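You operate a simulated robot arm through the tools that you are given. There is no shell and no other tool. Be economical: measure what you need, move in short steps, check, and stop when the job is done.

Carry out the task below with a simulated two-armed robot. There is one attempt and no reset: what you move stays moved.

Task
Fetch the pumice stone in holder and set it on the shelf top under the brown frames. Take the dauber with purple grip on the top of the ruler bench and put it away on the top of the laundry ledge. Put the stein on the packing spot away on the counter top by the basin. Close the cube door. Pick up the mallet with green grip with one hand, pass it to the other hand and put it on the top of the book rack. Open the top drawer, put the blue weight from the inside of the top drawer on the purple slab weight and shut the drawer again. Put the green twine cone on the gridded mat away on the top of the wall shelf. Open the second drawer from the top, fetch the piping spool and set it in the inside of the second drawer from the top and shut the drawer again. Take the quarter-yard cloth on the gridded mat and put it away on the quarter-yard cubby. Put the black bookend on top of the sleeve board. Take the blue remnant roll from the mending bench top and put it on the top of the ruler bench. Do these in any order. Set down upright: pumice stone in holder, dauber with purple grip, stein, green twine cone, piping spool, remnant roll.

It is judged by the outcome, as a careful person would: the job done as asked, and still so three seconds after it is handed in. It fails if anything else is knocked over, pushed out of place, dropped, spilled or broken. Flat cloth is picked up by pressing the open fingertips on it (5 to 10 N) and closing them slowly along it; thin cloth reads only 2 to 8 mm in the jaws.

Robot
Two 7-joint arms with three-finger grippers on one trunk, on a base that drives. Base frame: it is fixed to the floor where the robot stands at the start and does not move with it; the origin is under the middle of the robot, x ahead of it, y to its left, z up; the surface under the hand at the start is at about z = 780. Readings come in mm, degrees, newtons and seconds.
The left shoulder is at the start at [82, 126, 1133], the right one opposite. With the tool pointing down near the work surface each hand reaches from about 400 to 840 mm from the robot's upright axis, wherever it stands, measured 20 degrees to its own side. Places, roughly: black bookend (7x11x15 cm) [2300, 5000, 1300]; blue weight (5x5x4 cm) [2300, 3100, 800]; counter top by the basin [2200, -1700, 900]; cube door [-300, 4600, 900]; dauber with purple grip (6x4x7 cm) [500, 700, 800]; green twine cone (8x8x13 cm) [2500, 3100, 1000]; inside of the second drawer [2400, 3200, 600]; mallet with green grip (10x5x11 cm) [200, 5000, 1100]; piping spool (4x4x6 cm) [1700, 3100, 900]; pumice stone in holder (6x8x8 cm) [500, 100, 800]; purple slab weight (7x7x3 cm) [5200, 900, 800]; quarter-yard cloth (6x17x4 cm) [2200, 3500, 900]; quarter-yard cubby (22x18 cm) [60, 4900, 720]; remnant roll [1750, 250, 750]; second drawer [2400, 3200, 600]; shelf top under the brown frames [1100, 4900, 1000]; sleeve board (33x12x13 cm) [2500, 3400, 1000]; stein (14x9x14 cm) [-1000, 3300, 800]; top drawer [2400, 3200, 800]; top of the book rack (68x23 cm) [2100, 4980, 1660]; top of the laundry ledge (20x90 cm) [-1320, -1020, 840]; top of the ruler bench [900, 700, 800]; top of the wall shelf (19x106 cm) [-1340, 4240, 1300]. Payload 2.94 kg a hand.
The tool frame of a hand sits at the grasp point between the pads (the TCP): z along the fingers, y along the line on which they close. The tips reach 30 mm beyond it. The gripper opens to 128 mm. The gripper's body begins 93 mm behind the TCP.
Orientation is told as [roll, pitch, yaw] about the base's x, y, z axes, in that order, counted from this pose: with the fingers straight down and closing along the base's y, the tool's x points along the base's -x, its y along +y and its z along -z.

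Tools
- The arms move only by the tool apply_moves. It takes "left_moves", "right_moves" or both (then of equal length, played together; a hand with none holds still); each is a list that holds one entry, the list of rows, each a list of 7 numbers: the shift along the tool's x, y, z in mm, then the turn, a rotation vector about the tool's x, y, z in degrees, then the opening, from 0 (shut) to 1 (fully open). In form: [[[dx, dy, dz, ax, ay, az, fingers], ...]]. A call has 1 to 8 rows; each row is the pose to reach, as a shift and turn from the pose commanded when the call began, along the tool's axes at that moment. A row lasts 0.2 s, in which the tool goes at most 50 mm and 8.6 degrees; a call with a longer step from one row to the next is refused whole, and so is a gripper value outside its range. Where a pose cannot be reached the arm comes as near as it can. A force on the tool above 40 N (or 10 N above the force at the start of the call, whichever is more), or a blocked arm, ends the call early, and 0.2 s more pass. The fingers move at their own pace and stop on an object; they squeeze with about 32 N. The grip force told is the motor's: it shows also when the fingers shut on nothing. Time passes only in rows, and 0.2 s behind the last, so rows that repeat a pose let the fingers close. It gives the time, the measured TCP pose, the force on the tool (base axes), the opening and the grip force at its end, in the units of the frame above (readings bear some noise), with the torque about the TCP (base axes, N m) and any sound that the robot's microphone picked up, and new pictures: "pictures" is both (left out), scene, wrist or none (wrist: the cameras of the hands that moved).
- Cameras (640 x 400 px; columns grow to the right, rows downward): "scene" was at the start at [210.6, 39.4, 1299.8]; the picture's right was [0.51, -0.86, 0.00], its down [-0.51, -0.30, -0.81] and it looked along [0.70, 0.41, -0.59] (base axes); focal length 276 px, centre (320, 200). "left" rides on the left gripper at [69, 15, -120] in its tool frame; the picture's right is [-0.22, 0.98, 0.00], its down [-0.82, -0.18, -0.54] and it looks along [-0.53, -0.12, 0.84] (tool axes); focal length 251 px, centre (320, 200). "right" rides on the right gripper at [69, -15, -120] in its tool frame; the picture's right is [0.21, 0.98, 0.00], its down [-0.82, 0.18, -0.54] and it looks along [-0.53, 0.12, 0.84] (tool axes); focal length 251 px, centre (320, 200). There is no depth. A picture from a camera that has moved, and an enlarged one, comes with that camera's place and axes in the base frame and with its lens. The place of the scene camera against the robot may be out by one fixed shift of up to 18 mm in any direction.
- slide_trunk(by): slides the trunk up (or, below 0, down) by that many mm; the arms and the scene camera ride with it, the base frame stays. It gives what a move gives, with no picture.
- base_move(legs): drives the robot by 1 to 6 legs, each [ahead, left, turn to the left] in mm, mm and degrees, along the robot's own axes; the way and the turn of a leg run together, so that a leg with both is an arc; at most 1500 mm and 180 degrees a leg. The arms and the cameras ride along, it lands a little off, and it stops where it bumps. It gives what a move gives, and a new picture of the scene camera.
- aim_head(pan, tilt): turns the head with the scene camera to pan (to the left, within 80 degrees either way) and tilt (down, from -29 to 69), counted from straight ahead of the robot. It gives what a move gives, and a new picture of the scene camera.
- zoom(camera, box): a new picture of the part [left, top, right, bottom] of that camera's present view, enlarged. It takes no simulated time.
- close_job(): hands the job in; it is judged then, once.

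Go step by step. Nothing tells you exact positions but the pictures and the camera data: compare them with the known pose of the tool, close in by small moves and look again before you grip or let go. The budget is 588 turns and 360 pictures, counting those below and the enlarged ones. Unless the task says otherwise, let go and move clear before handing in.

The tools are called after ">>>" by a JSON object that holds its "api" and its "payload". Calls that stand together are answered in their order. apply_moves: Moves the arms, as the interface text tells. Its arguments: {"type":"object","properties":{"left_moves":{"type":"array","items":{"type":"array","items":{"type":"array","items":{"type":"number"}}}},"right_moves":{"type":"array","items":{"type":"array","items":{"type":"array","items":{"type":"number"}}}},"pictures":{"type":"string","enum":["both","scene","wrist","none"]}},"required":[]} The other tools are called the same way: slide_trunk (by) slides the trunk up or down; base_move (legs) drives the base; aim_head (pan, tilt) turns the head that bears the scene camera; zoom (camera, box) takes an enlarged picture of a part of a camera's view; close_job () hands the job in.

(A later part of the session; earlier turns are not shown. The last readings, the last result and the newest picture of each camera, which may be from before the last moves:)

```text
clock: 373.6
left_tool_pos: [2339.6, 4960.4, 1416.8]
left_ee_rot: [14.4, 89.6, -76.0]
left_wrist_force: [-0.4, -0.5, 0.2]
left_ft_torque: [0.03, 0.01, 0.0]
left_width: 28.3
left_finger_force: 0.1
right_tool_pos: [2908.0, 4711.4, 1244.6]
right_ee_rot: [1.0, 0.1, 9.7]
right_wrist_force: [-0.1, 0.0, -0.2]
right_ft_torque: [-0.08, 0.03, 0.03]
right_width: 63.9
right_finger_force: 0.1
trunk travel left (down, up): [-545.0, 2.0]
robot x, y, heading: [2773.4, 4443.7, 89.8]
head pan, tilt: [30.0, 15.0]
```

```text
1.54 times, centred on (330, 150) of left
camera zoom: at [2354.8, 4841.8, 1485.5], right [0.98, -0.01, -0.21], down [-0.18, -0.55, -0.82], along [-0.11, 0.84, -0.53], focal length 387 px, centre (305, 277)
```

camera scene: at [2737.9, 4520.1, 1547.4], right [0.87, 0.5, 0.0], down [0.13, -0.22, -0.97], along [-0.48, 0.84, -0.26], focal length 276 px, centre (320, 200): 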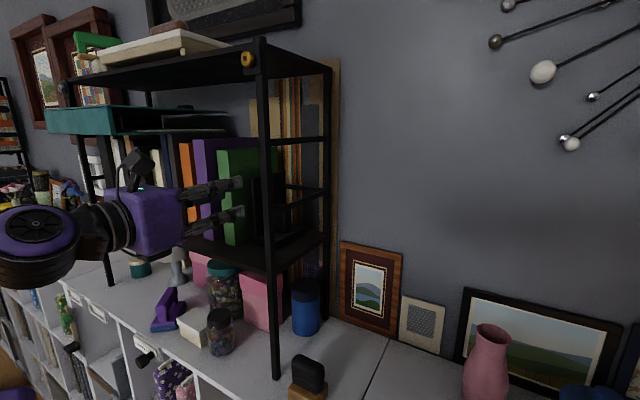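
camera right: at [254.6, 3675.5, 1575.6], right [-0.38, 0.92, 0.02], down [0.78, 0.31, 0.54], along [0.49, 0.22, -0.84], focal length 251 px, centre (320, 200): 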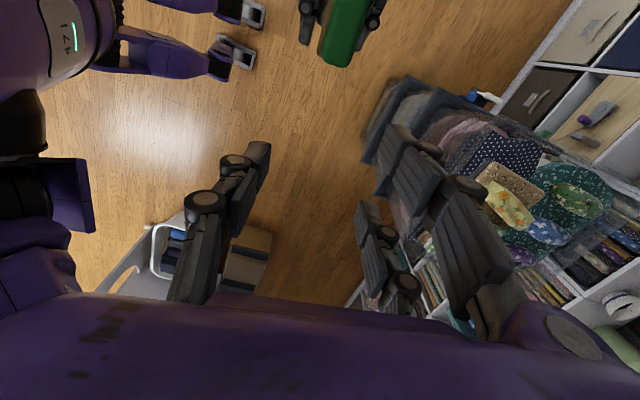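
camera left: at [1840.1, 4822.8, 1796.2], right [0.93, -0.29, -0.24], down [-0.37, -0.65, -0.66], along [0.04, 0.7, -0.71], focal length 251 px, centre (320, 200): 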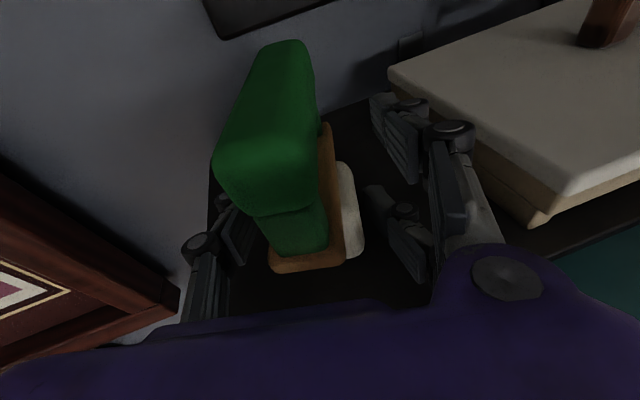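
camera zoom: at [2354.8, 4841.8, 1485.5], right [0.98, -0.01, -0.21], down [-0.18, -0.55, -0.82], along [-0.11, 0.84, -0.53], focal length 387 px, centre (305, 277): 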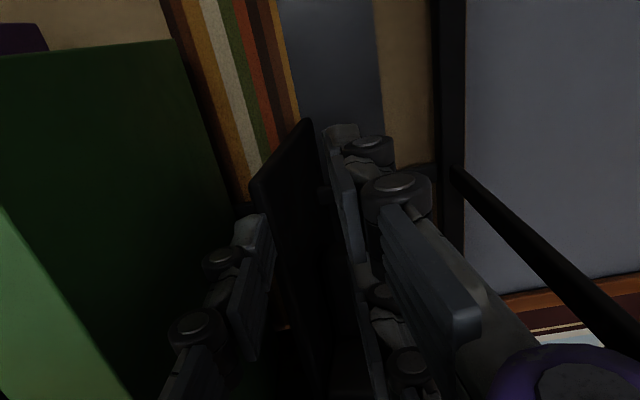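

The plate is yawed about 13°, front end left. I'll rotate the hand to match and go in 20 mm further.

>>> {"api": "apply_moves", "payload": {"left_moves": [[[0, -3, 0, -6, 0, 0, 0.22], [0, -5, 2, -12, 0, 0, 0.22], [0, -2, 12, -12, 0, 0, 0.22], [0, 0, 22, -12, 0, 0, 0.22]]], "pictures": "none"}}

>>> {"api": "zoom", "payload": {"camera": "left", "box": [200, 20, 460, 280]}}

```text
clock: 374.6
left_tool_pos: [2341.3, 4983.9, 1416.2]
left_ee_rot: [24.6, 89.6, -77.8]
left_wrist_force: [0.0, 0.3, -0.8]
left_ft_torque: [0.01, -0.02, -0.03]
left_width: 28.2
left_finger_force: 0.0
right_tool_pos: [2908.2, 4709.9, 1245.7]
right_ee_rot: [0.9, 0.1, 9.8]
right_wrist_force: [-0.5, 0.1, 0.0]
right_ft_torque: [0.02, 0.0, 0.02]
right_width: 64.3
right_finger_force: 0.0
trunk travel left (down, up): [-545.0, 2.0]
robot x, y, heading: [2775.3, 4445.6, 89.9]
head pan, tilt: [30.0, 15.0]
```

```text
1.54 times, centred on (330, 150) of left
camera zoom: at [2330.1, 4864.0, 1485.6], right [0.95, -0.21, -0.21], down [-0.29, -0.49, -0.82], along [0.07, 0.84, -0.53], focal length 387 px, centre (305, 277)
```

zoom: 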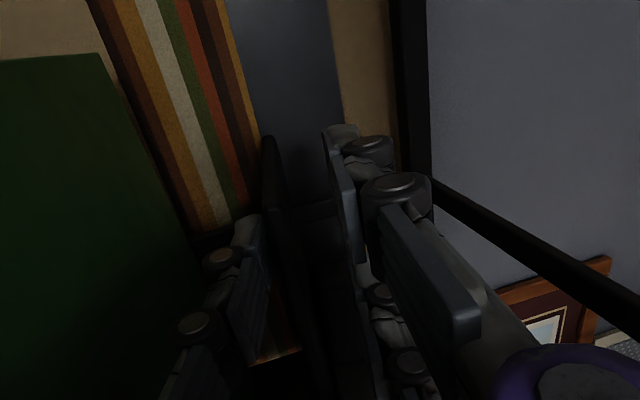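

>>> {"api": "apply_moves", "payload": {"left_moves": [[[0, 0, 0, 0, 0, 0, 0.15], [0, 0, 0, 0, 0, 0, 0.1], [0, 0, 0, 0, 0, 0, 0.05], [0, 0, 0, 0, 0, 0, 0], [0, 0, 0, 0, 0, 0, 0]]], "pictures": "none"}}

>>> {"api": "zoom", "payload": {"camera": "left", "box": [200, 20, 460, 280]}}

```text
clock: 375.8
left_tool_pos: [2340.4, 4983.8, 1417.7]
left_ee_rot: [26.0, 89.7, -76.4]
left_wrist_force: [-0.9, 0.0, -0.1]
left_ft_torque: [0.28, 0.12, 0.02]
left_width: 7.6
left_finger_force: 32.2
right_tool_pos: [2907.2, 4709.8, 1246.4]
right_ee_rot: [0.9, 0.0, 9.8]
right_wrist_force: [-0.6, -0.6, -0.2]
right_ft_torque: [-0.02, 0.0, -0.02]
right_width: 64.1
right_finger_force: 0.0
trunk travel left (down, up): [-545.0, 2.0]
robot x, y, heading: [2772.7, 4439.9, 89.8]
head pan, tilt: [30.0, 15.0]
```

```text
1.54 times, centred on (330, 150) of left
camera zoom: at [2330.3, 4863.5, 1486.1], right [0.95, -0.21, -0.21], down [-0.29, -0.49, -0.82], along [0.07, 0.84, -0.53], focal length 387 px, centre (305, 277)
```

zoom: 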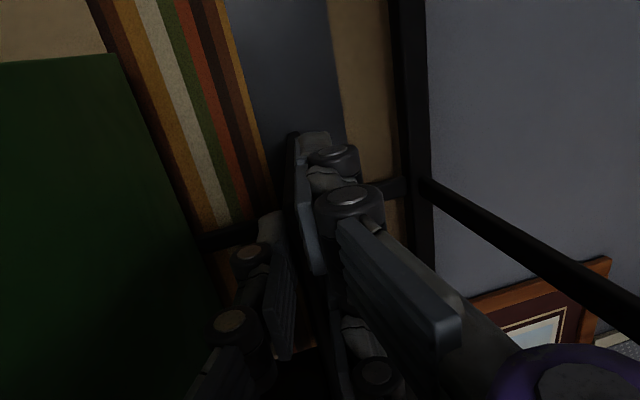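

Gripped at 7.6 mm with full force. Lifting it off the shelf.

>>> {"api": "apply_moves", "payload": {"left_moves": [[[8, 0, 0, 0, 0, 0, 0], [16, 0, 0, 0, 0, 0, 0], [26, 1, 0, 0, 0, 0, 0]]], "pictures": "wrist"}}

```text
clock: 376.6
left_tool_pos: [2341.2, 4982.6, 1443.6]
left_ee_rot: [20.8, 89.7, -81.7]
left_wrist_force: [-0.6, -0.3, -4.0]
left_ft_torque: [-0.21, 0.22, 0.06]
left_width: 7.6
left_finger_force: 32.5
right_tool_pos: [2907.5, 4710.4, 1245.8]
right_ee_rot: [0.9, 0.2, 9.8]
right_wrist_force: [-0.1, 0.6, 0.3]
right_ft_torque: [-0.02, 0.01, 0.04]
right_width: 64.2
right_finger_force: 0.0
trunk travel left (down, up): [-545.0, 2.0]
robot x, y, heading: [2776.9, 4443.6, 90.2]
head pan, tilt: [30.0, 15.0]
camera left: at [2330.4, 4862.7, 1512.8], right [0.95, -0.21, -0.21], down [-0.29, -0.5, -0.82], along [0.07, 0.84, -0.53], focal length 251 px, centre (320, 200)
```

left: 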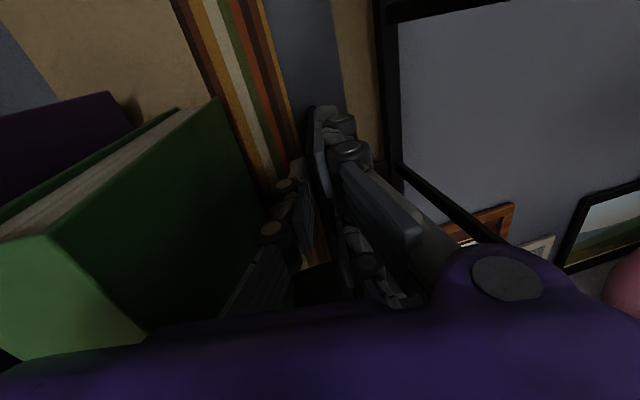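

It weighs about 0.4 kg and hangs steady. Backing straight out of the rack.

>>> {"api": "base_move", "payload": {"legs": [[-260, 0, 0]]}}

>>> {"api": "aim_head", "payload": {"pan": 25, "tilt": 15}}

```text
clock: 378.5
left_tool_pos: [2339.7, 4714.6, 1444.0]
left_ee_rot: [23.1, 89.6, -78.8]
left_wrist_force: [-0.5, -0.7, -4.4]
left_ft_torque: [-0.21, 0.2, 0.0]
left_width: 7.6
left_finger_force: 32.2
right_tool_pos: [2908.3, 4445.6, 1245.4]
right_ee_rot: [0.9, 0.1, 10.0]
right_wrist_force: [-0.5, -0.5, -0.8]
right_ft_torque: [0.01, 0.0, 0.01]
right_width: 64.1
right_finger_force: 0.0
trunk travel left (down, up): [-545.0, 2.0]
robot x, y, heading: [2773.3, 4175.0, 90.3]
head pan, tilt: [30.0, 15.0]
camera scene: at [2738.3, 4257.8, 1547.0], right [0.86, 0.51, 0.0], down [0.13, -0.22, -0.97], along [-0.49, 0.83, -0.26], focal length 276 px, centre (320, 200)
```

scene: 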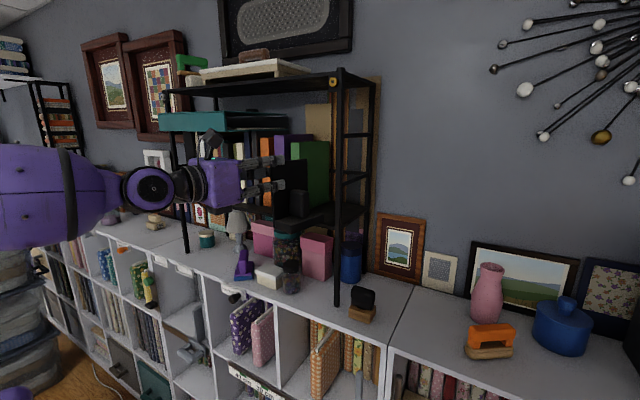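

```text
clock: 379.2
left_tool_pos: [2340.9, 4712.6, 1444.1]
left_ee_rot: [24.3, 89.5, -77.9]
left_wrist_force: [-1.2, 1.0, -3.9]
left_ft_torque: [-0.27, 0.1, 0.0]
left_width: 7.9
left_finger_force: 31.8
right_tool_pos: [2908.1, 4444.9, 1244.5]
right_ee_rot: [0.9, 0.1, 10.0]
right_wrist_force: [0.2, 0.0, -0.6]
right_ft_torque: [0.02, -0.03, -0.01]
right_width: 64.0
right_finger_force: 0.0
trunk travel left (down, up): [-545.0, 2.0]
robot x, y, heading: [2773.8, 4180.0, 90.4]
head pan, tilt: [25.0, 15.0]
camera scene: at [2745.4, 4259.4, 1547.2], right [0.9, 0.43, 0.0], down [0.11, -0.23, -0.97], along [-0.41, 0.87, -0.26], focal length 276 px, centre (320, 200)
```

scene: 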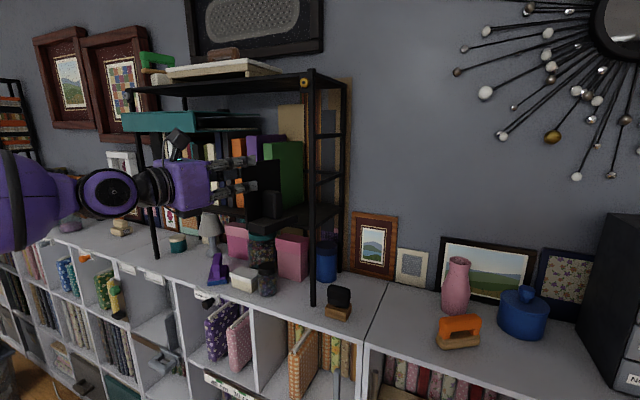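

The bookend is out, and the books are undisturbed. Turning around to face the cutting table.

>>> {"api": "base_move", "payload": {"legs": [[0, 0, 120]]}}

>>> {"api": "aim_head", "payload": {"pan": 20, "tilt": 30}}

```text
clock: 384.6
left_tool_pos: [2531.7, 3528.0, 1444.6]
left_ee_rot: [24.3, 89.7, 42.7]
left_wrist_force: [-0.2, -0.4, -3.8]
left_ft_torque: [-0.02, -0.28, 0.02]
left_width: 7.5
left_finger_force: 31.9
right_tool_pos: [2476.0, 4154.6, 1245.3]
right_ee_rot: [0.8, 0.2, 130.5]
right_wrist_force: [-0.6, -0.1, -0.3]
right_ft_torque: [0.01, -0.01, -0.01]
right_width: 63.9
right_finger_force: 0.1
trunk travel left (down, up): [-545.0, 2.0]
robot x, y, heading: [2776.0, 4172.0, -149.2]
head pan, tilt: [25.0, 15.0]
camera scene: at [2730.1, 4091.8, 1547.2], right [-0.83, 0.56, 0.0], down [0.15, 0.21, -0.97], along [-0.54, -0.8, -0.26], focal length 276 px, centre (320, 200)
```

scene: 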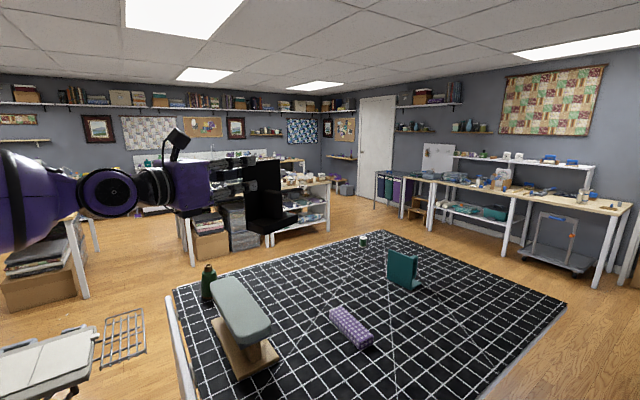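

```text
clock: 385.4
left_tool_pos: [2532.4, 3528.2, 1444.5]
left_ee_rot: [23.5, 89.6, 41.9]
left_wrist_force: [-0.2, 0.7, -3.8]
left_ft_torque: [-0.02, -0.25, -0.02]
left_width: 7.4
left_finger_force: 32.5
right_tool_pos: [2475.5, 4154.2, 1246.8]
right_ee_rot: [0.9, 0.0, 130.5]
right_wrist_force: [1.0, -0.7, -0.3]
right_ft_torque: [0.03, 0.01, -0.01]
right_width: 64.2
right_finger_force: 0.0
trunk travel left (down, up): [-545.0, 2.0]
robot x, y, heading: [2774.3, 4177.8, -149.5]
head pan, tilt: [20.0, 30.0]
camera scene: at [2725.5, 4099.0, 1523.0], right [-0.78, 0.63, 0.0], down [0.31, 0.39, -0.87], along [-0.55, -0.67, -0.5], focal length 276 px, centre (320, 200)
```

scene: 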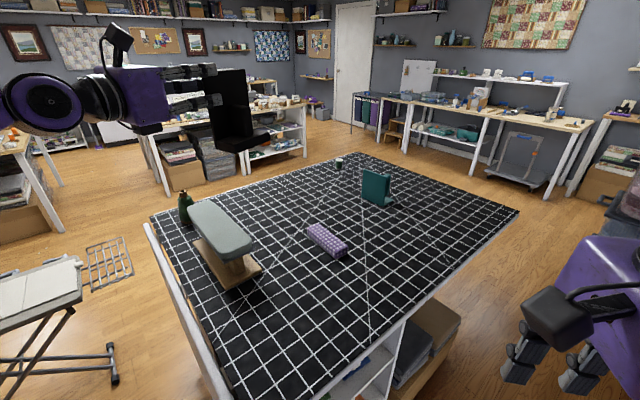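

I can see the cutting table: sleeve board at about [2535, 3400], long side along y; green cone behind it, purple cloth, and a small spool at the far side. I'll approach the sleeve board from the table's east side.

>>> {"api": "base_move", "payload": {"legs": [[-163, 366, -18.5]]}}

>>> {"api": "aim_head", "payload": {"pan": 25, "tilt": 35}}

>>> {"api": "zoom", "payload": {"camera": "left", "box": [0, 0, 640, 400]}}

```text
clock: 389.1
left_tool_pos: [2630.9, 3356.7, 1444.9]
left_ee_rot: [21.9, 89.6, 22.2]
left_wrist_force: [0.3, 0.7, -4.4]
left_ft_torque: [-0.11, -0.25, -0.03]
left_width: 7.8
left_finger_force: 32.2
right_tool_pos: [2770.5, 3968.1, 1244.4]
right_ee_rot: [0.9, 0.1, 112.5]
right_wrist_force: [-0.1, 0.1, -0.1]
right_ft_torque: [0.04, -0.04, 0.01]
right_width: 64.1
right_finger_force: 0.1
trunk travel left (down, up): [-545.0, 2.0]
robot x, y, heading: [3060.9, 3898.8, -167.2]
head pan, tilt: [20.0, 30.0]
camera scene: at [2993.3, 3842.0, 1523.0], right [-0.54, 0.84, 0.0], down [0.42, 0.27, -0.87], along [-0.73, -0.47, -0.5], focal length 276 px, centre (320, 200)
```

scene: 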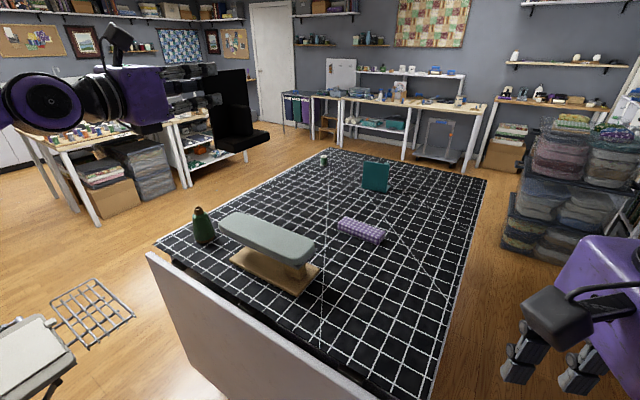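

```text
clock: 389.8
left_tool_pos: [2631.9, 3357.1, 1443.8]
left_ee_rot: [23.0, 89.5, 23.2]
left_wrist_force: [-0.8, 0.1, -4.5]
left_ft_torque: [-0.07, -0.3, -0.03]
left_width: 7.8
left_finger_force: 32.2
right_tool_pos: [2771.1, 3967.4, 1244.6]
right_ee_rot: [0.8, 0.1, 112.5]
right_wrist_force: [-0.2, 0.0, -0.1]
right_ft_torque: [0.01, -0.01, -0.01]
right_width: 64.1
right_finger_force: 0.1
trunk travel left (down, up): [-545.0, 2.0]
robot x, y, heading: [3061.8, 3893.8, -167.3]
head pan, tilt: [25.0, 35.0]
camera scene: at [3000.1, 3836.6, 1515.2], right [-0.61, 0.79, 0.0], down [0.45, 0.35, -0.82], along [-0.65, -0.5, -0.57], focal length 276 px, centre (320, 200)
```

scene: 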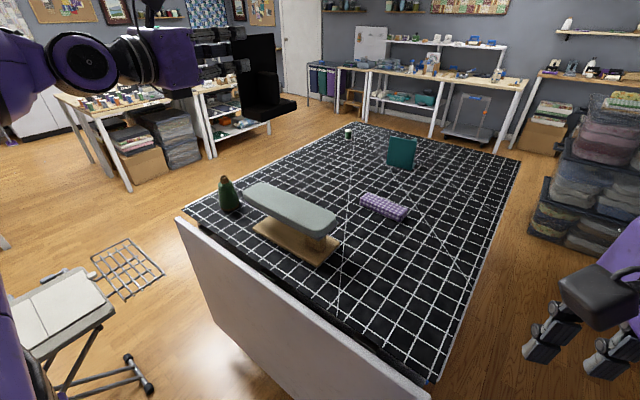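

```text
1.00 times, centred on (320, 200) of left (not enlarged: the box is as wide or as high as the picture)
camera zoom: at [2750.8, 3372.5, 1512.4], right [0.0, 0.98, -0.21], down [0.55, -0.18, -0.82], along [-0.84, -0.12, -0.53], focal length 251 px, centre (320, 200)
```

zoom: 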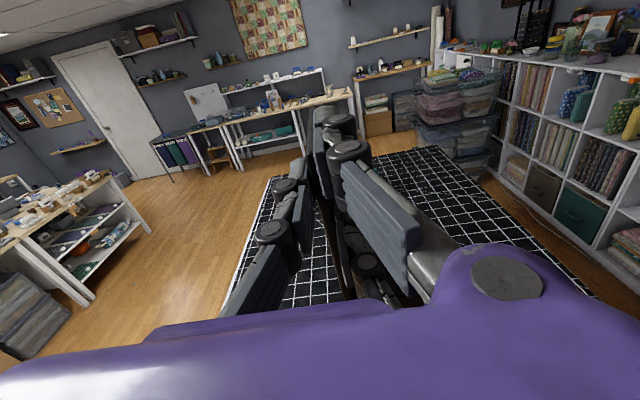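

I'll move the right hand outward (clear of the head), then lower the trunk and bring the bookend over the sleeve board's supported north end.

>>> {"api": "apply_moves", "payload": {"right_moves": [[[-40, 13, 0, 0, 0, 0, 0.5], [-80, 27, 0, 0, 0, 0, 0.5], [-120, 40, 0, 0, 0, 0, 0.5], [-160, 54, 0, 0, 0, 0, 0.5]]], "pictures": "none"}}

>>> {"api": "slide_trunk", "payload": {"by": -180}}

```text
clock: 390.8
left_tool_pos: [2630.4, 3357.8, 1445.3]
left_ee_rot: [15.6, 89.5, 15.9]
left_wrist_force: [-0.6, -0.4, -3.9]
left_ft_torque: [-0.06, -0.26, -0.01]
left_width: 7.9
left_finger_force: 32.0
right_tool_pos: [2660.6, 4097.3, 1244.9]
right_ee_rot: [1.0, 0.1, 112.6]
right_wrist_force: [-0.7, 0.9, 0.7]
right_ft_torque: [-0.01, 0.02, 0.0]
right_width: 63.7
right_finger_force: 0.0
trunk travel left (down, up): [-545.0, 2.0]
robot x, y, heading: [3063.8, 3896.7, -167.0]
head pan, tilt: [25.0, 35.0]
```

```text
clock: 392.8
left_tool_pos: [2631.4, 3356.1, 1263.1]
left_ee_rot: [21.3, 89.6, 21.5]
left_wrist_force: [0.6, 0.5, -3.8]
left_ft_torque: [-0.09, -0.21, -0.01]
left_width: 7.7
left_finger_force: 31.6
right_tool_pos: [2660.2, 4096.5, 1066.4]
right_ee_rot: [1.1, 0.2, 112.5]
right_wrist_force: [-0.6, -0.4, 0.0]
right_ft_torque: [-0.02, 0.01, 0.0]
right_width: 64.0
right_finger_force: 0.1
trunk travel left (down, up): [-365.0, 182.0]
robot x, y, heading: [3059.0, 3898.4, -167.3]
head pan, tilt: [25.0, 35.0]
```

>>> {"api": "apply_moves", "payload": {"left_moves": [[[0, 28, 10, 0, 0, 0, 0], [0, 56, 22, 0, 0, 0, 0], [0, 83, 35, 0, 0, 0, 0], [-30, 83, 35, 0, 0, 0, 0]]], "pictures": "scene"}}

>>> {"api": "zoom", "payload": {"camera": "scene", "box": [140, 100, 400, 280]}}

```text
clock: 393.8
left_tool_pos: [2594.1, 3436.7, 1235.1]
left_ee_rot: [33.5, 89.6, 33.8]
left_wrist_force: [-0.1, -0.4, -5.0]
left_ft_torque: [-0.1, -0.24, -0.04]
left_width: 7.8
left_finger_force: 32.0
right_tool_pos: [2660.7, 4094.4, 1066.6]
right_ee_rot: [0.9, 0.1, 112.4]
right_wrist_force: [-0.6, -0.1, 0.5]
right_ft_torque: [0.05, 0.02, -0.03]
right_width: 63.9
right_finger_force: 0.0
trunk travel left (down, up): [-365.0, 182.0]
robot x, y, heading: [3061.7, 3897.0, -167.2]
head pan, tilt: [25.0, 35.0]
camera scene: at [2886.1, 3809.5, 1316.6], right [-0.61, 0.79, 0.0], down [0.45, 0.35, -0.82], along [-0.65, -0.5, -0.57], focal length 276 px, centre (320, 200)
```

scene: 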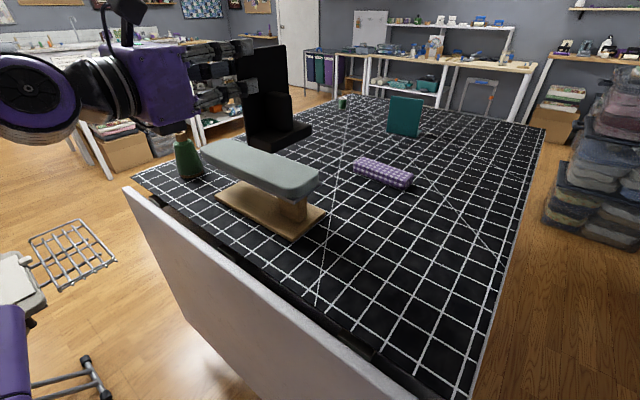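

```text
2.22 times, centred on (270, 190) of scene
camera zoom: at [2886.1, 3809.5, 1316.6], right [-0.61, 0.79, 0.0], down [0.45, 0.35, -0.82], along [-0.65, -0.5, -0.57], focal length 613 px, centre (431, 222)
```

zoom: 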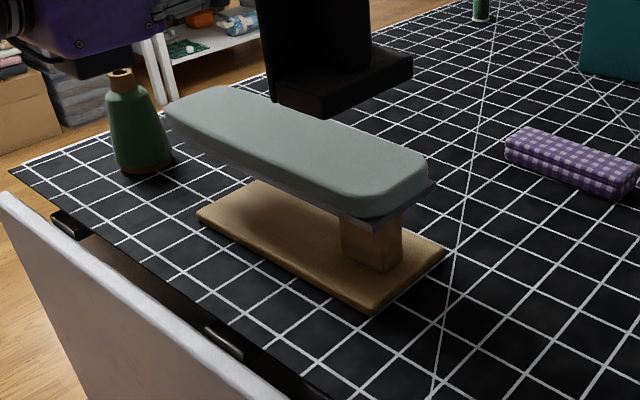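

In the same camera frame, the bookend's base (x 2477–2592) is centred over the board (centre x≈2537). Lowering to contact.

>>> {"api": "apply_moves", "payload": {"left_moves": [[[-25, 0, 0, 0, 0, 0, 0], [-45, 0, 0, 0, 0, 0, 0], [-52, 0, 0, 0, 0, 0, 0], [-58, 0, 0, 0, 0, 0, 0], [-63, 0, 0, 0, 0, 0, 0], [-68, 0, 0, 0, 0, 0, 0], [-73, 0, 0, 0, 0, 0, 0]]], "pictures": "scene"}}

>>> {"api": "zoom", "payload": {"camera": "scene", "box": [140, 100, 400, 280]}}

```text
clock: 395.4
left_tool_pos: [2597.2, 3438.2, 1161.0]
left_ee_rot: [24.7, 89.5, 25.0]
left_wrist_force: [-0.5, 0.5, -3.1]
left_ft_torque: [-0.08, -0.24, 0.0]
left_width: 7.8
left_finger_force: 32.3
right_tool_pos: [2660.9, 4095.9, 1066.3]
right_ee_rot: [0.9, 0.1, 112.5]
right_wrist_force: [0.7, 0.0, 0.5]
right_ft_torque: [0.03, 0.01, -0.01]
right_width: 64.0
right_finger_force: 0.0
trunk travel left (down, up): [-365.0, 182.0]
robot x, y, heading: [3064.4, 3893.5, -167.1]
head pan, tilt: [25.0, 35.0]
camera scene: at [2886.1, 3810.8, 1316.7], right [-0.61, 0.79, 0.0], down [0.45, 0.35, -0.82], along [-0.65, -0.5, -0.57], focal length 276 px, centre (320, 200)
```

scene: 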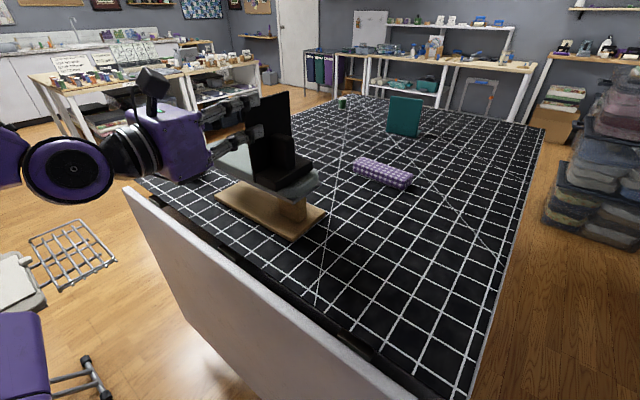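

```text
2.22 times, centred on (270, 190) of scene
camera zoom: at [2886.1, 3810.8, 1316.7], right [-0.61, 0.79, 0.0], down [0.45, 0.35, -0.82], along [-0.65, -0.5, -0.57], focal length 613 px, centre (431, 222)
```

zoom: 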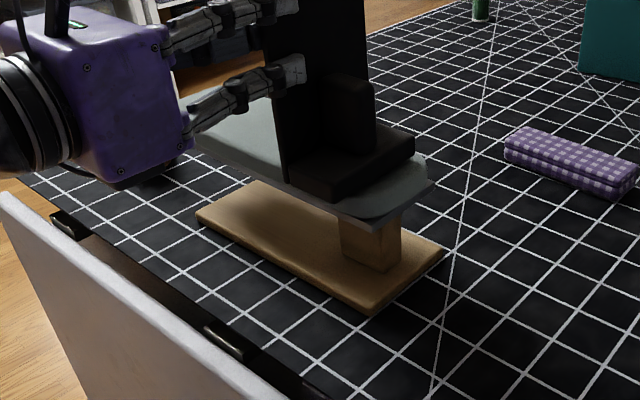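

>>> {"api": "apply_moves", "payload": {"left_moves": [[[0, 0, 8, 0, 0, 0, 0], [-4, 0, 8, 0, 0, 0, 0], [-8, 0, 8, 0, 0, 0, 0], [-12, 0, 8, 0, 0, 0, 0], [-16, 0, 8, 0, 0, 0, 0], [-20, 0, 8, 0, 0, 0, 0], [-24, 0, 8, 0, 0, 0, 0]]], "pictures": "none"}}

>>> {"api": "zoom", "payload": {"camera": "scene", "box": [140, 100, 400, 280]}}

```text
clock: 397.0
left_tool_pos: [2590.2, 3439.4, 1140.2]
left_ee_rot: [9.3, 89.9, 9.6]
left_wrist_force: [3.3, -0.7, 19.9]
left_ft_torque: [0.03, 0.44, -0.01]
left_width: 8.0
left_finger_force: 32.0
right_tool_pos: [2660.5, 4096.5, 1065.6]
right_ee_rot: [1.0, 0.2, 112.4]
right_wrist_force: [-0.5, -0.4, -0.5]
right_ft_torque: [-0.02, 0.01, 0.02]
right_width: 64.0
right_finger_force: 0.1
trunk travel left (down, up): [-365.0, 182.0]
robot x, y, heading: [3062.5, 3898.1, -166.9]
head pan, tilt: [25.0, 35.0]
```

```text
2.22 times, centred on (270, 190) of scene
camera zoom: at [2888.4, 3812.3, 1317.1], right [-0.61, 0.79, 0.0], down [0.45, 0.35, -0.82], along [-0.65, -0.5, -0.57], focal length 613 px, centre (431, 222)
```

zoom: 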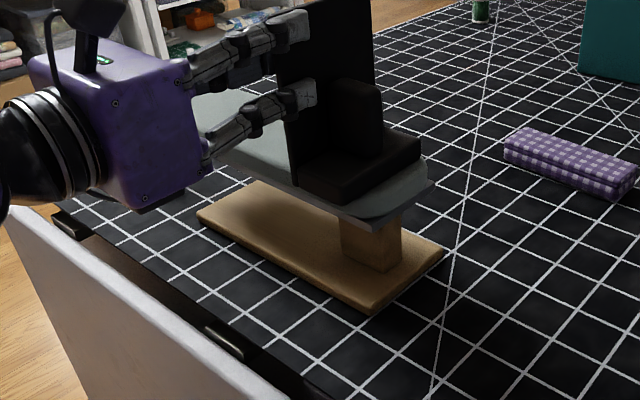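

Firm contact and seated. Opening and retracting.

>>> {"api": "apply_moves", "payload": {"left_moves": [[[4, 0, 0, 0, 0, 0, 0.05], [4, 0, 0, 0, 0, 0, 0.2], [4, 0, 0, 0, 0, 0, 0.3], [4, 0, 0, 0, 0, 0, 0.3], [4, 0, -30, 0, 0, 0, 0.3], [4, 0, -75, 0, 0, 0, 0.3], [10, 0, -120, 0, 0, 0, 0.3], [40, 0, -150, 0, 0, 0, 0.3]]], "pictures": "scene"}}

>>> {"api": "zoom", "payload": {"camera": "scene", "box": [140, 80, 400, 260]}}

```text
clock: 398.8
left_tool_pos: [2671.3, 3422.0, 1147.9]
left_ee_rot: [16.5, 89.5, 16.7]
left_wrist_force: [-0.6, 0.1, -0.9]
left_ft_torque: [0.0, 0.01, 0.0]
left_width: 38.7
left_finger_force: 0.1
left hand out of reach, approached as far as the arm can: row 6, 7, 8
right_tool_pos: [2658.1, 4095.3, 1064.7]
right_ee_rot: [1.0, 0.2, 112.6]
right_wrist_force: [-1.1, 0.4, 0.7]
right_ft_torque: [0.01, 0.0, -0.03]
right_width: 63.8
right_finger_force: 0.1
trunk travel left (down, up): [-365.0, 182.0]
robot x, y, heading: [3063.1, 3899.0, -167.2]
head pan, tilt: [25.0, 35.0]
camera scene: at [2885.2, 3811.8, 1316.6], right [-0.61, 0.79, 0.0], down [0.45, 0.35, -0.82], along [-0.65, -0.5, -0.57], focal length 276 px, centre (320, 200)
```

scene: 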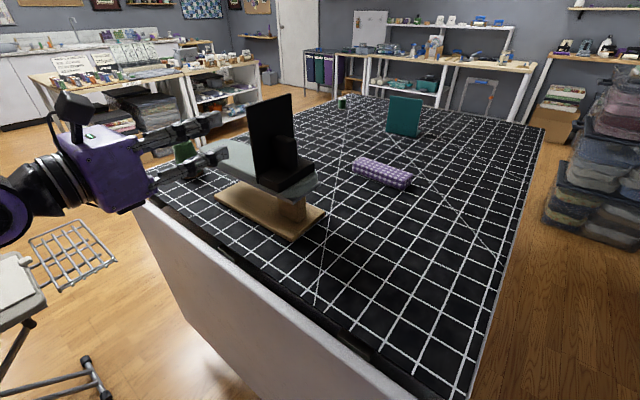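

```text
2.22 times, centred on (270, 170) of scene
camera zoom: at [2885.2, 3811.8, 1316.6], right [-0.61, 0.79, 0.0], down [0.45, 0.35, -0.82], along [-0.65, -0.5, -0.57], focal length 613 px, centre (431, 267)
```

zoom: 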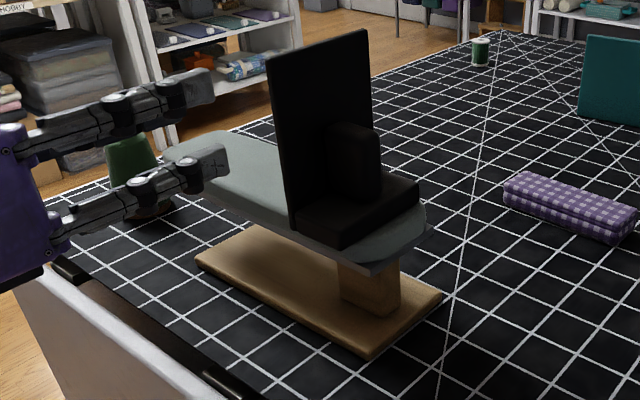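

The bookend stands on the sleeve board. Next, the green cone. I'll check the space by the ironing board on my left.

>>> {"api": "aim_head", "payload": {"pan": 70, "tilt": 40}}

```text
clock: 399.9
left_tool_pos: [2672.4, 3420.1, 1148.1]
left_ee_rot: [23.0, 89.6, 23.3]
left_wrist_force: [0.0, 0.6, -0.6]
left_ft_torque: [-0.03, 0.0, -0.01]
left_width: 38.3
left_finger_force: 0.1
right_tool_pos: [2660.2, 4096.4, 1066.3]
right_ee_rot: [0.9, 0.1, 112.5]
right_wrist_force: [0.3, 0.4, -0.1]
right_ft_torque: [0.0, -0.02, -0.02]
right_width: 64.0
right_finger_force: 0.1
trunk travel left (down, up): [-365.0, 182.0]
robot x, y, heading: [3063.3, 3896.7, -167.4]
head pan, tilt: [70.0, 40.0]
camera scene: at [2945.3, 3780.8, 1309.2], right [-0.99, 0.13, 0.0], down [0.08, 0.64, -0.77], along [-0.1, -0.76, -0.64], focal length 276 px, centre (320, 200)
```

scene: 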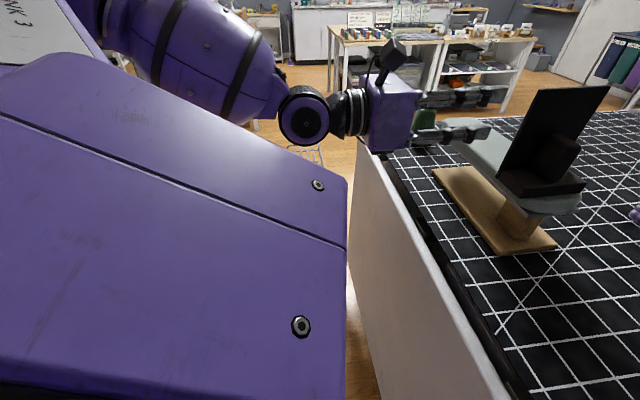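

>>> {"api": "base_move", "payload": {"legs": [[0, 345, 0]]}}

>>> {"api": "apply_moves", "payload": {"left_moves": [[[-40, 0, 0, 0, 0, 0, 0.6], [-80, 0, 0, 0, 0, 0, 0.9], [-120, 0, 0, 0, 0, 0, 1], [-150, 0, 0, 0, 0, 0, 1]]], "pictures": "wrist"}}

```text
clock: 403.5
left_tool_pos: [2749.9, 3087.8, 1147.6]
left_ee_rot: [23.3, 89.6, 23.6]
left_wrist_force: [-0.6, 1.1, 0.4]
left_ft_torque: [-0.02, 0.0, 0.02]
left_width: 38.3
left_finger_force: 0.0
right_tool_pos: [2735.9, 3761.9, 1065.7]
right_ee_rot: [0.9, 0.1, 112.5]
right_wrist_force: [0.4, -0.3, 0.4]
right_ft_torque: [0.01, 0.0, 0.0]
right_width: 64.3
right_finger_force: 0.0
trunk travel left (down, up): [-365.0, 182.0]
robot x, y, heading: [3136.5, 3562.1, -167.0]
head pan, tilt: [70.0, 40.0]
camera scene: at [3021.5, 3447.7, 1309.2], right [-0.99, 0.12, 0.0], down [0.08, 0.64, -0.77], along [-0.1, -0.76, -0.64], focal length 276 px, centre (320, 200)
```

scene: 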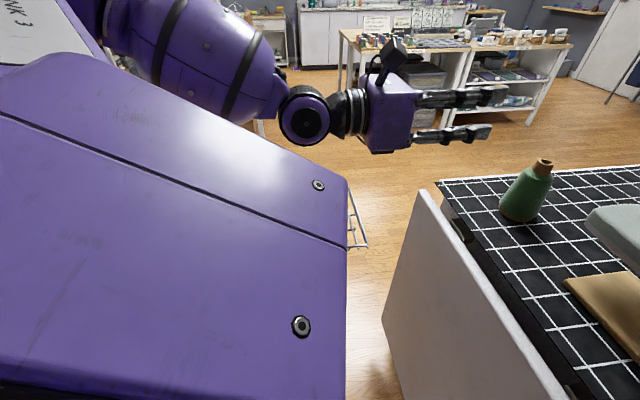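

```text
clock: 404.5
left_tool_pos: [2749.4, 3086.1, 997.1]
left_ee_rot: [24.6, 89.6, 25.0]
left_wrist_force: [0.1, 0.9, -0.3]
left_ft_torque: [0.02, -0.03, -0.02]
left_width: 128.0
left_finger_force: 0.2
right_tool_pos: [2735.5, 3762.1, 1066.6]
right_ee_rot: [0.9, 0.1, 112.5]
right_wrist_force: [-0.6, 0.1, -0.1]
right_ft_torque: [-0.02, 0.01, 0.01]
right_width: 64.0
right_finger_force: 0.1
trunk travel left (down, up): [-365.0, 182.0]
robot x, y, heading: [3138.3, 3563.6, -166.9]
head pan, tilt: [70.0, 40.0]
camera left: at [2869.8, 3102.6, 1065.5], right [0.0, 0.98, -0.21], down [0.55, -0.17, -0.82], along [-0.84, -0.12, -0.53], focal length 251 px, centre (320, 200)
```

left: 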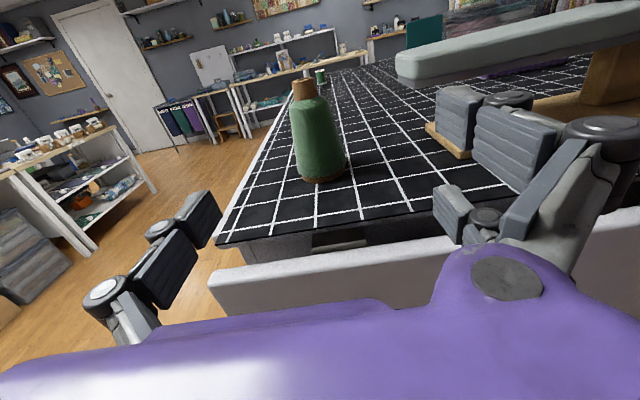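

The cone stands at about [2525, 3070]. I'll narrow the opening to 90 mm, line up and slide in at z≈965.

>>> {"api": "apply_moves", "payload": {"left_moves": [[[-15, -8, 10, 0, 0, 0, 0.7], [-32, -16, 25, 0, 0, 0, 0.7], [-32, -16, 65, 0, 0, 0, 0.7], [-32, -16, 105, 0, 0, 0, 0.7], [-32, -16, 145, 0, 0, 0, 0.7]]], "pictures": "wrist"}}

```text
clock: 405.7
left_tool_pos: [2604.2, 3069.5, 963.7]
left_ee_rot: [20.6, 89.5, 20.9]
left_wrist_force: [-0.2, 0.2, -0.1]
left_ft_torque: [0.0, -0.01, -0.01]
left_width: 89.4
left_finger_force: 0.1
right_tool_pos: [2734.1, 3762.2, 1065.6]
right_ee_rot: [0.9, 0.1, 112.6]
right_wrist_force: [-0.6, 0.0, 0.6]
right_ft_torque: [0.0, -0.02, -0.01]
right_width: 64.2
right_finger_force: 0.0
trunk travel left (down, up): [-365.0, 182.0]
robot x, y, heading: [3138.6, 3563.8, -166.9]
head pan, tilt: [70.0, 40.0]
camera left: at [2724.6, 3086.3, 1032.8], right [0.0, 0.98, -0.21], down [0.55, -0.17, -0.82], along [-0.84, -0.12, -0.54], focal length 251 px, centre (320, 200)
```

left: 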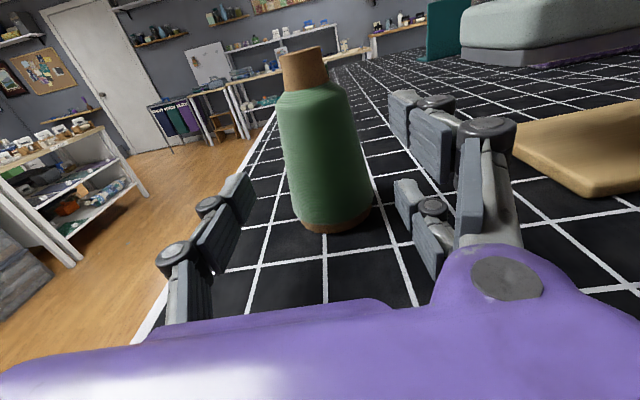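

>>> {"api": "apply_moves", "payload": {"left_moves": [[[0, 0, 35, 0, 0, 0, 0.7], [0, 0, 72, 0, 0, 0, 0.7], [0, 0, 72, 0, 0, 0, 0.55], [0, 0, 72, 0, 0, 0, 0.4], [0, 0, 72, 0, 0, 0, 0.25], [0, 0, 72, 0, 0, 0, 0.15], [0, 0, 72, 0, 0, 0, 0.15]]], "pictures": "wrist"}}

```text
clock: 407.3
left_tool_pos: [2534.2, 3071.2, 963.3]
left_ee_rot: [23.2, 89.7, 23.5]
left_wrist_force: [-2.3, -1.6, 6.2]
left_ft_torque: [-0.05, -0.31, -0.19]
left_width: 69.9
left_finger_force: 32.2
right_tool_pos: [2736.8, 3763.4, 1066.0]
right_ee_rot: [1.0, 0.2, 112.6]
right_wrist_force: [0.2, -0.1, 0.5]
right_ft_torque: [-0.01, -0.03, 0.01]
right_width: 63.6
right_finger_force: 0.0
trunk travel left (down, up): [-365.0, 182.0]
robot x, y, heading: [3136.5, 3563.3, -167.3]
head pan, tilt: [70.0, 40.0]
camera left: at [2653.7, 3087.6, 1031.8], right [0.0, 0.98, -0.21], down [0.55, -0.18, -0.82], along [-0.84, -0.12, -0.53], focal length 251 px, centre (320, 200)
```

left: 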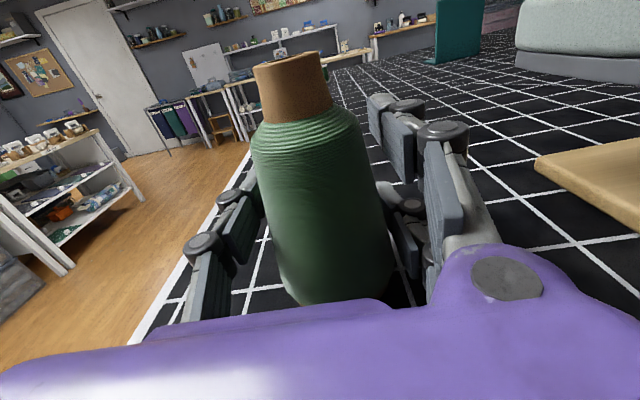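

The cone is gripped at 70 mm. Lifting.

>>> {"api": "apply_moves", "payload": {"left_moves": [[[20, 0, 0, 0, 0, 0, 0.15], [60, 0, 0, 0, 0, 0, 0.15], [105, 0, 0, 0, 0, 0, 0.15], [150, 0, 0, 0, 0, 0, 0.15], [190, 0, -20, 0, 0, 0, 0.15]]], "pictures": "wrist"}}

```text
clock: 408.5
left_tool_pos: [2554.4, 3073.7, 1155.5]
left_ee_rot: [17.8, 89.5, 18.1]
left_wrist_force: [1.1, 1.3, -2.2]
left_ft_torque: [0.01, 0.06, 0.01]
left_width: 69.8
left_finger_force: 31.9
right_tool_pos: [2736.6, 3765.9, 1065.9]
right_ee_rot: [1.0, 0.2, 112.5]
right_wrist_force: [-0.1, 0.5, 0.0]
right_ft_torque: [-0.07, 0.03, 0.02]
right_width: 63.9
right_finger_force: 0.0
trunk travel left (down, up): [-365.0, 182.0]
robot x, y, heading: [3138.4, 3565.5, -167.0]
head pan, tilt: [70.0, 40.0]
camera left: at [2674.1, 3089.9, 1224.8], right [0.0, 0.98, -0.21], down [0.55, -0.18, -0.82], along [-0.84, -0.12, -0.53], focal length 251 px, centre (320, 200)
```

left: 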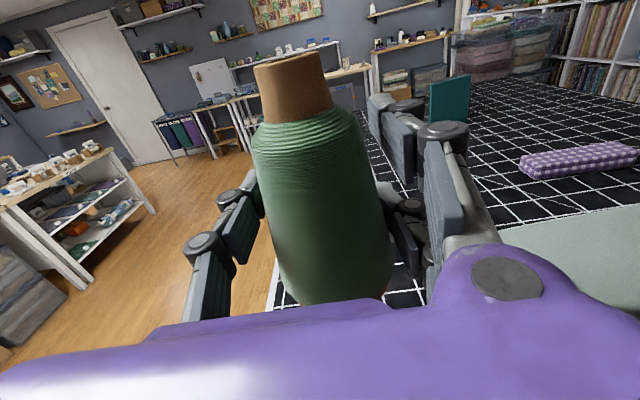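

The cone is held. To get past the bookend safely I'll raise the trunk, then drive round to the table's north side for the cloth.

>>> {"api": "slide_trunk", "payload": {"by": 170}}

>>> {"api": "base_move", "payload": {"legs": [[-250, 0, 0], [155, -578, 0], [0, 0, 77]]}}

```text
clock: 410.4
left_tool_pos: [2550.2, 3071.1, 1322.2]
left_ee_rot: [19.7, 89.3, 20.0]
left_wrist_force: [-1.0, 0.0, -2.1]
left_ft_torque: [0.0, 0.06, 0.0]
left_width: 69.8
left_finger_force: 32.1
right_tool_pos: [2735.8, 3761.6, 1234.9]
right_ee_rot: [0.8, 0.1, 112.6]
right_wrist_force: [0.1, 0.1, -0.5]
right_ft_torque: [-0.04, 0.03, -0.01]
right_width: 63.9
right_finger_force: 0.0
trunk travel left (down, up): [-535.0, 12.0]
robot x, y, heading: [3135.9, 3565.6, -167.3]
head pan, tilt: [70.0, 40.0]
```

```text
clock: 420.6
left_tool_pos: [3455.1, 3458.2, 1324.1]
left_ee_rot: [23.0, 89.6, 100.4]
left_wrist_force: [-0.8, 0.1, -1.0]
left_ft_torque: [0.01, 0.02, 0.0]
left_width: 69.5
left_finger_force: 32.1
right_tool_pos: [2821.5, 3792.4, 1235.3]
right_ee_rot: [0.9, 0.2, -170.3]
right_wrist_force: [-0.1, -0.9, -0.2]
right_ft_torque: [0.03, 0.0, -0.01]
right_width: 63.8
right_finger_force: 0.0
trunk travel left (down, up): [-535.0, 12.0]
robot x, y, heading: [3101.7, 4140.3, -89.8]
head pan, tilt: [70.0, 40.0]
camera scene: at [3195.7, 4088.1, 1498.8], right [-0.34, -0.94, 0.0], down [-0.6, 0.22, -0.77], along [0.72, -0.26, -0.64], focal length 276 px, centre (320, 200)
```

scene: 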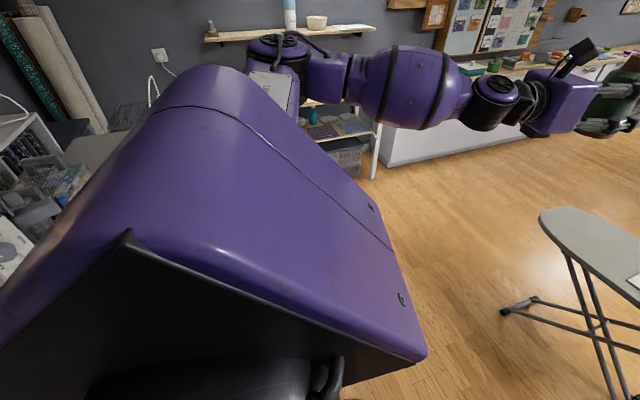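

>>> {"api": "base_move", "payload": {"legs": [[0, -660, 0]]}}

>>> {"api": "aim_head", "payload": {"pan": -10, "tilt": 45}}

```text
clock: 424.8
left_tool_pos: [3053.0, 3463.6, 1325.1]
left_ee_rot: [24.4, 89.6, 101.6]
left_wrist_force: [0.9, -0.2, -1.5]
left_ft_torque: [-0.02, 0.01, 0.0]
left_width: 69.4
left_finger_force: 32.0
right_tool_pos: [2420.6, 3800.2, 1237.1]
right_ee_rot: [0.9, 0.2, -170.5]
right_wrist_force: [-0.3, 0.4, 0.0]
right_ft_torque: [-0.02, 0.0, 0.0]
right_width: 64.0
right_finger_force: 0.1
trunk travel left (down, up): [-535.0, 12.0]
robot x, y, heading: [2702.6, 4147.5, -90.4]
head pan, tilt: [70.0, 40.0]
stopped in leg 1: the robot was blocked; the commanded pose is now the measured one
camera scene: at [2795.4, 4094.5, 1498.8], right [-0.34, -0.94, 0.0], down [-0.6, 0.22, -0.77], along [0.72, -0.26, -0.64], focal length 276 px, centre (320, 200)
```

scene: 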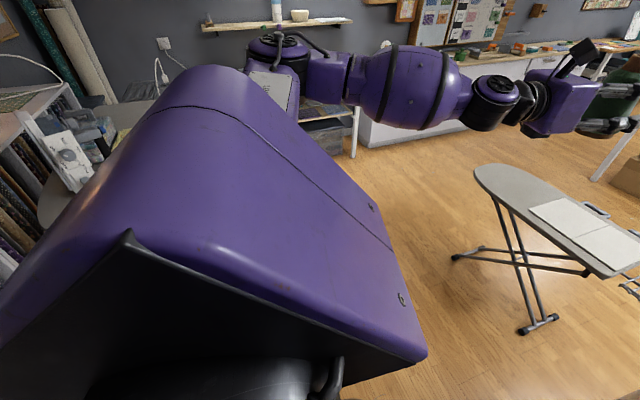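

```text
clock: 426.3
left_tool_pos: [3051.9, 3462.2, 1325.2]
left_ee_rot: [22.6, 89.7, 99.7]
left_wrist_force: [-0.3, -0.1, -2.6]
left_ft_torque: [-0.02, 0.03, 0.0]
left_width: 69.5
left_finger_force: 31.8
right_tool_pos: [2419.2, 3798.0, 1235.7]
right_ee_rot: [1.0, 0.2, -170.5]
right_wrist_force: [0.6, 0.1, -0.5]
right_ft_torque: [-0.01, 0.02, -0.01]
right_width: 64.1
right_finger_force: 0.0
trunk travel left (down, up): [-535.0, 12.0]
robot x, y, heading: [2703.1, 4148.7, -90.0]
head pan, tilt: [-10.0, 45.0]
camera scene: at [2736.2, 4042.8, 1493.6], right [-0.97, -0.25, 0.0], down [-0.17, 0.67, -0.73], along [0.18, -0.7, -0.69], focal length 276 px, centre (320, 200)
```

scene: 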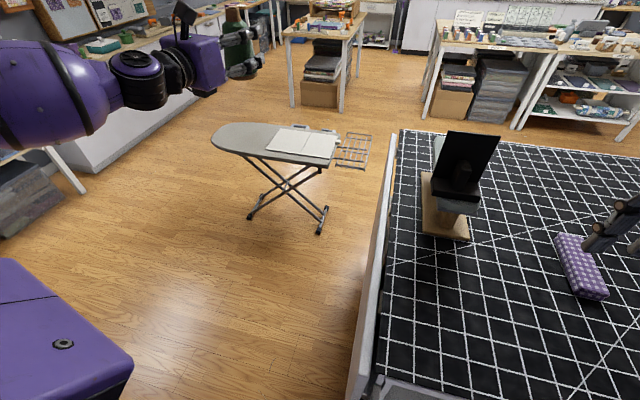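

The base touched the table's corner; it needs more distance. Backing 100 mm, then moving on west.

>>> {"api": "base_move", "payload": {"legs": [[-90, 0, 0], [0, -290, 0]]}}

>>> {"api": "aim_head", "payload": {"pan": -15, "tilt": 45}}

```text
clock: 430.1
left_tool_pos: [2760.2, 3550.7, 1323.8]
left_ee_rot: [25.2, 89.6, 102.2]
left_wrist_force: [-0.1, 0.2, -2.3]
left_ft_torque: [-0.01, 0.03, 0.01]
left_width: 69.4
left_finger_force: 31.8
right_tool_pos: [2129.1, 3889.0, 1235.0]
right_ee_rot: [0.9, 0.1, -170.6]
right_wrist_force: [-0.3, -0.1, -0.4]
right_ft_torque: [-0.01, -0.01, 0.02]
right_width: 64.0
right_finger_force: 0.0
trunk travel left (down, up): [-535.0, 12.0]
robot x, y, heading: [2412.8, 4239.5, -90.3]
head pan, tilt: [-10.0, 45.0]
camera scene: at [2445.3, 4132.3, 1494.0], right [-0.97, -0.24, 0.0], down [-0.17, 0.67, -0.73], along [0.17, -0.71, -0.69], focal length 276 px, centre (320, 200)
```

scene: 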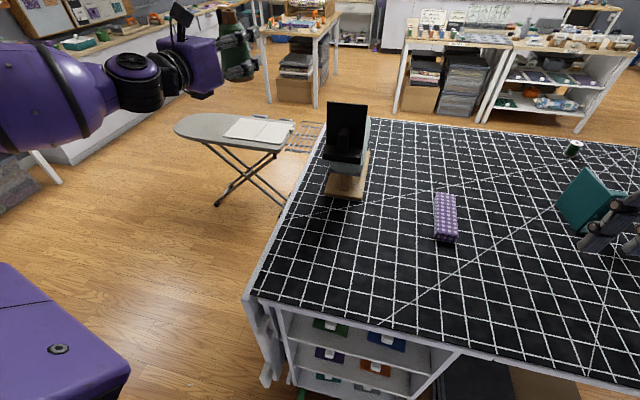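

```text
clock: 430.8
left_tool_pos: [2760.2, 3551.9, 1324.3]
left_ee_rot: [20.8, 89.5, 97.9]
left_wrist_force: [0.8, -0.3, -2.3]
left_ft_torque: [0.01, 0.03, -0.04]
left_width: 69.4
left_finger_force: 32.5
right_tool_pos: [2129.1, 3888.6, 1236.9]
right_ee_rot: [0.8, 0.1, -170.6]
right_wrist_force: [-0.6, 0.7, 0.4]
right_ft_torque: [0.0, -0.02, 0.0]
right_width: 64.1
right_finger_force: 0.0
trunk travel left (down, up): [-535.0, 12.0]
robot x, y, heading: [2413.4, 4235.0, -90.4]
head pan, tilt: [-15.0, 45.0]
camera scene: at [2444.6, 4132.2, 1494.0], right [-0.97, -0.24, 0.0], down [-0.16, 0.67, -0.73], along [0.17, -0.71, -0.69], focal length 276 px, centre (320, 200)
```

scene: 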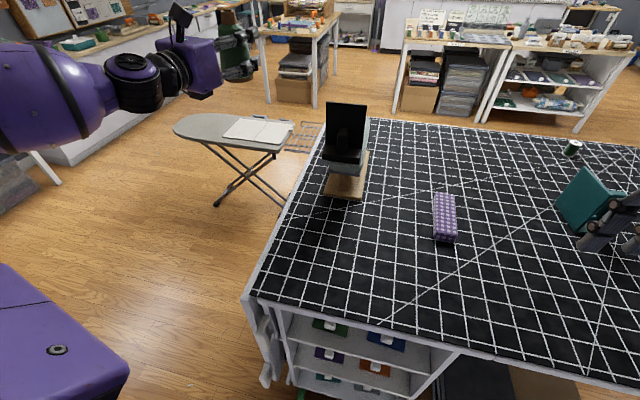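

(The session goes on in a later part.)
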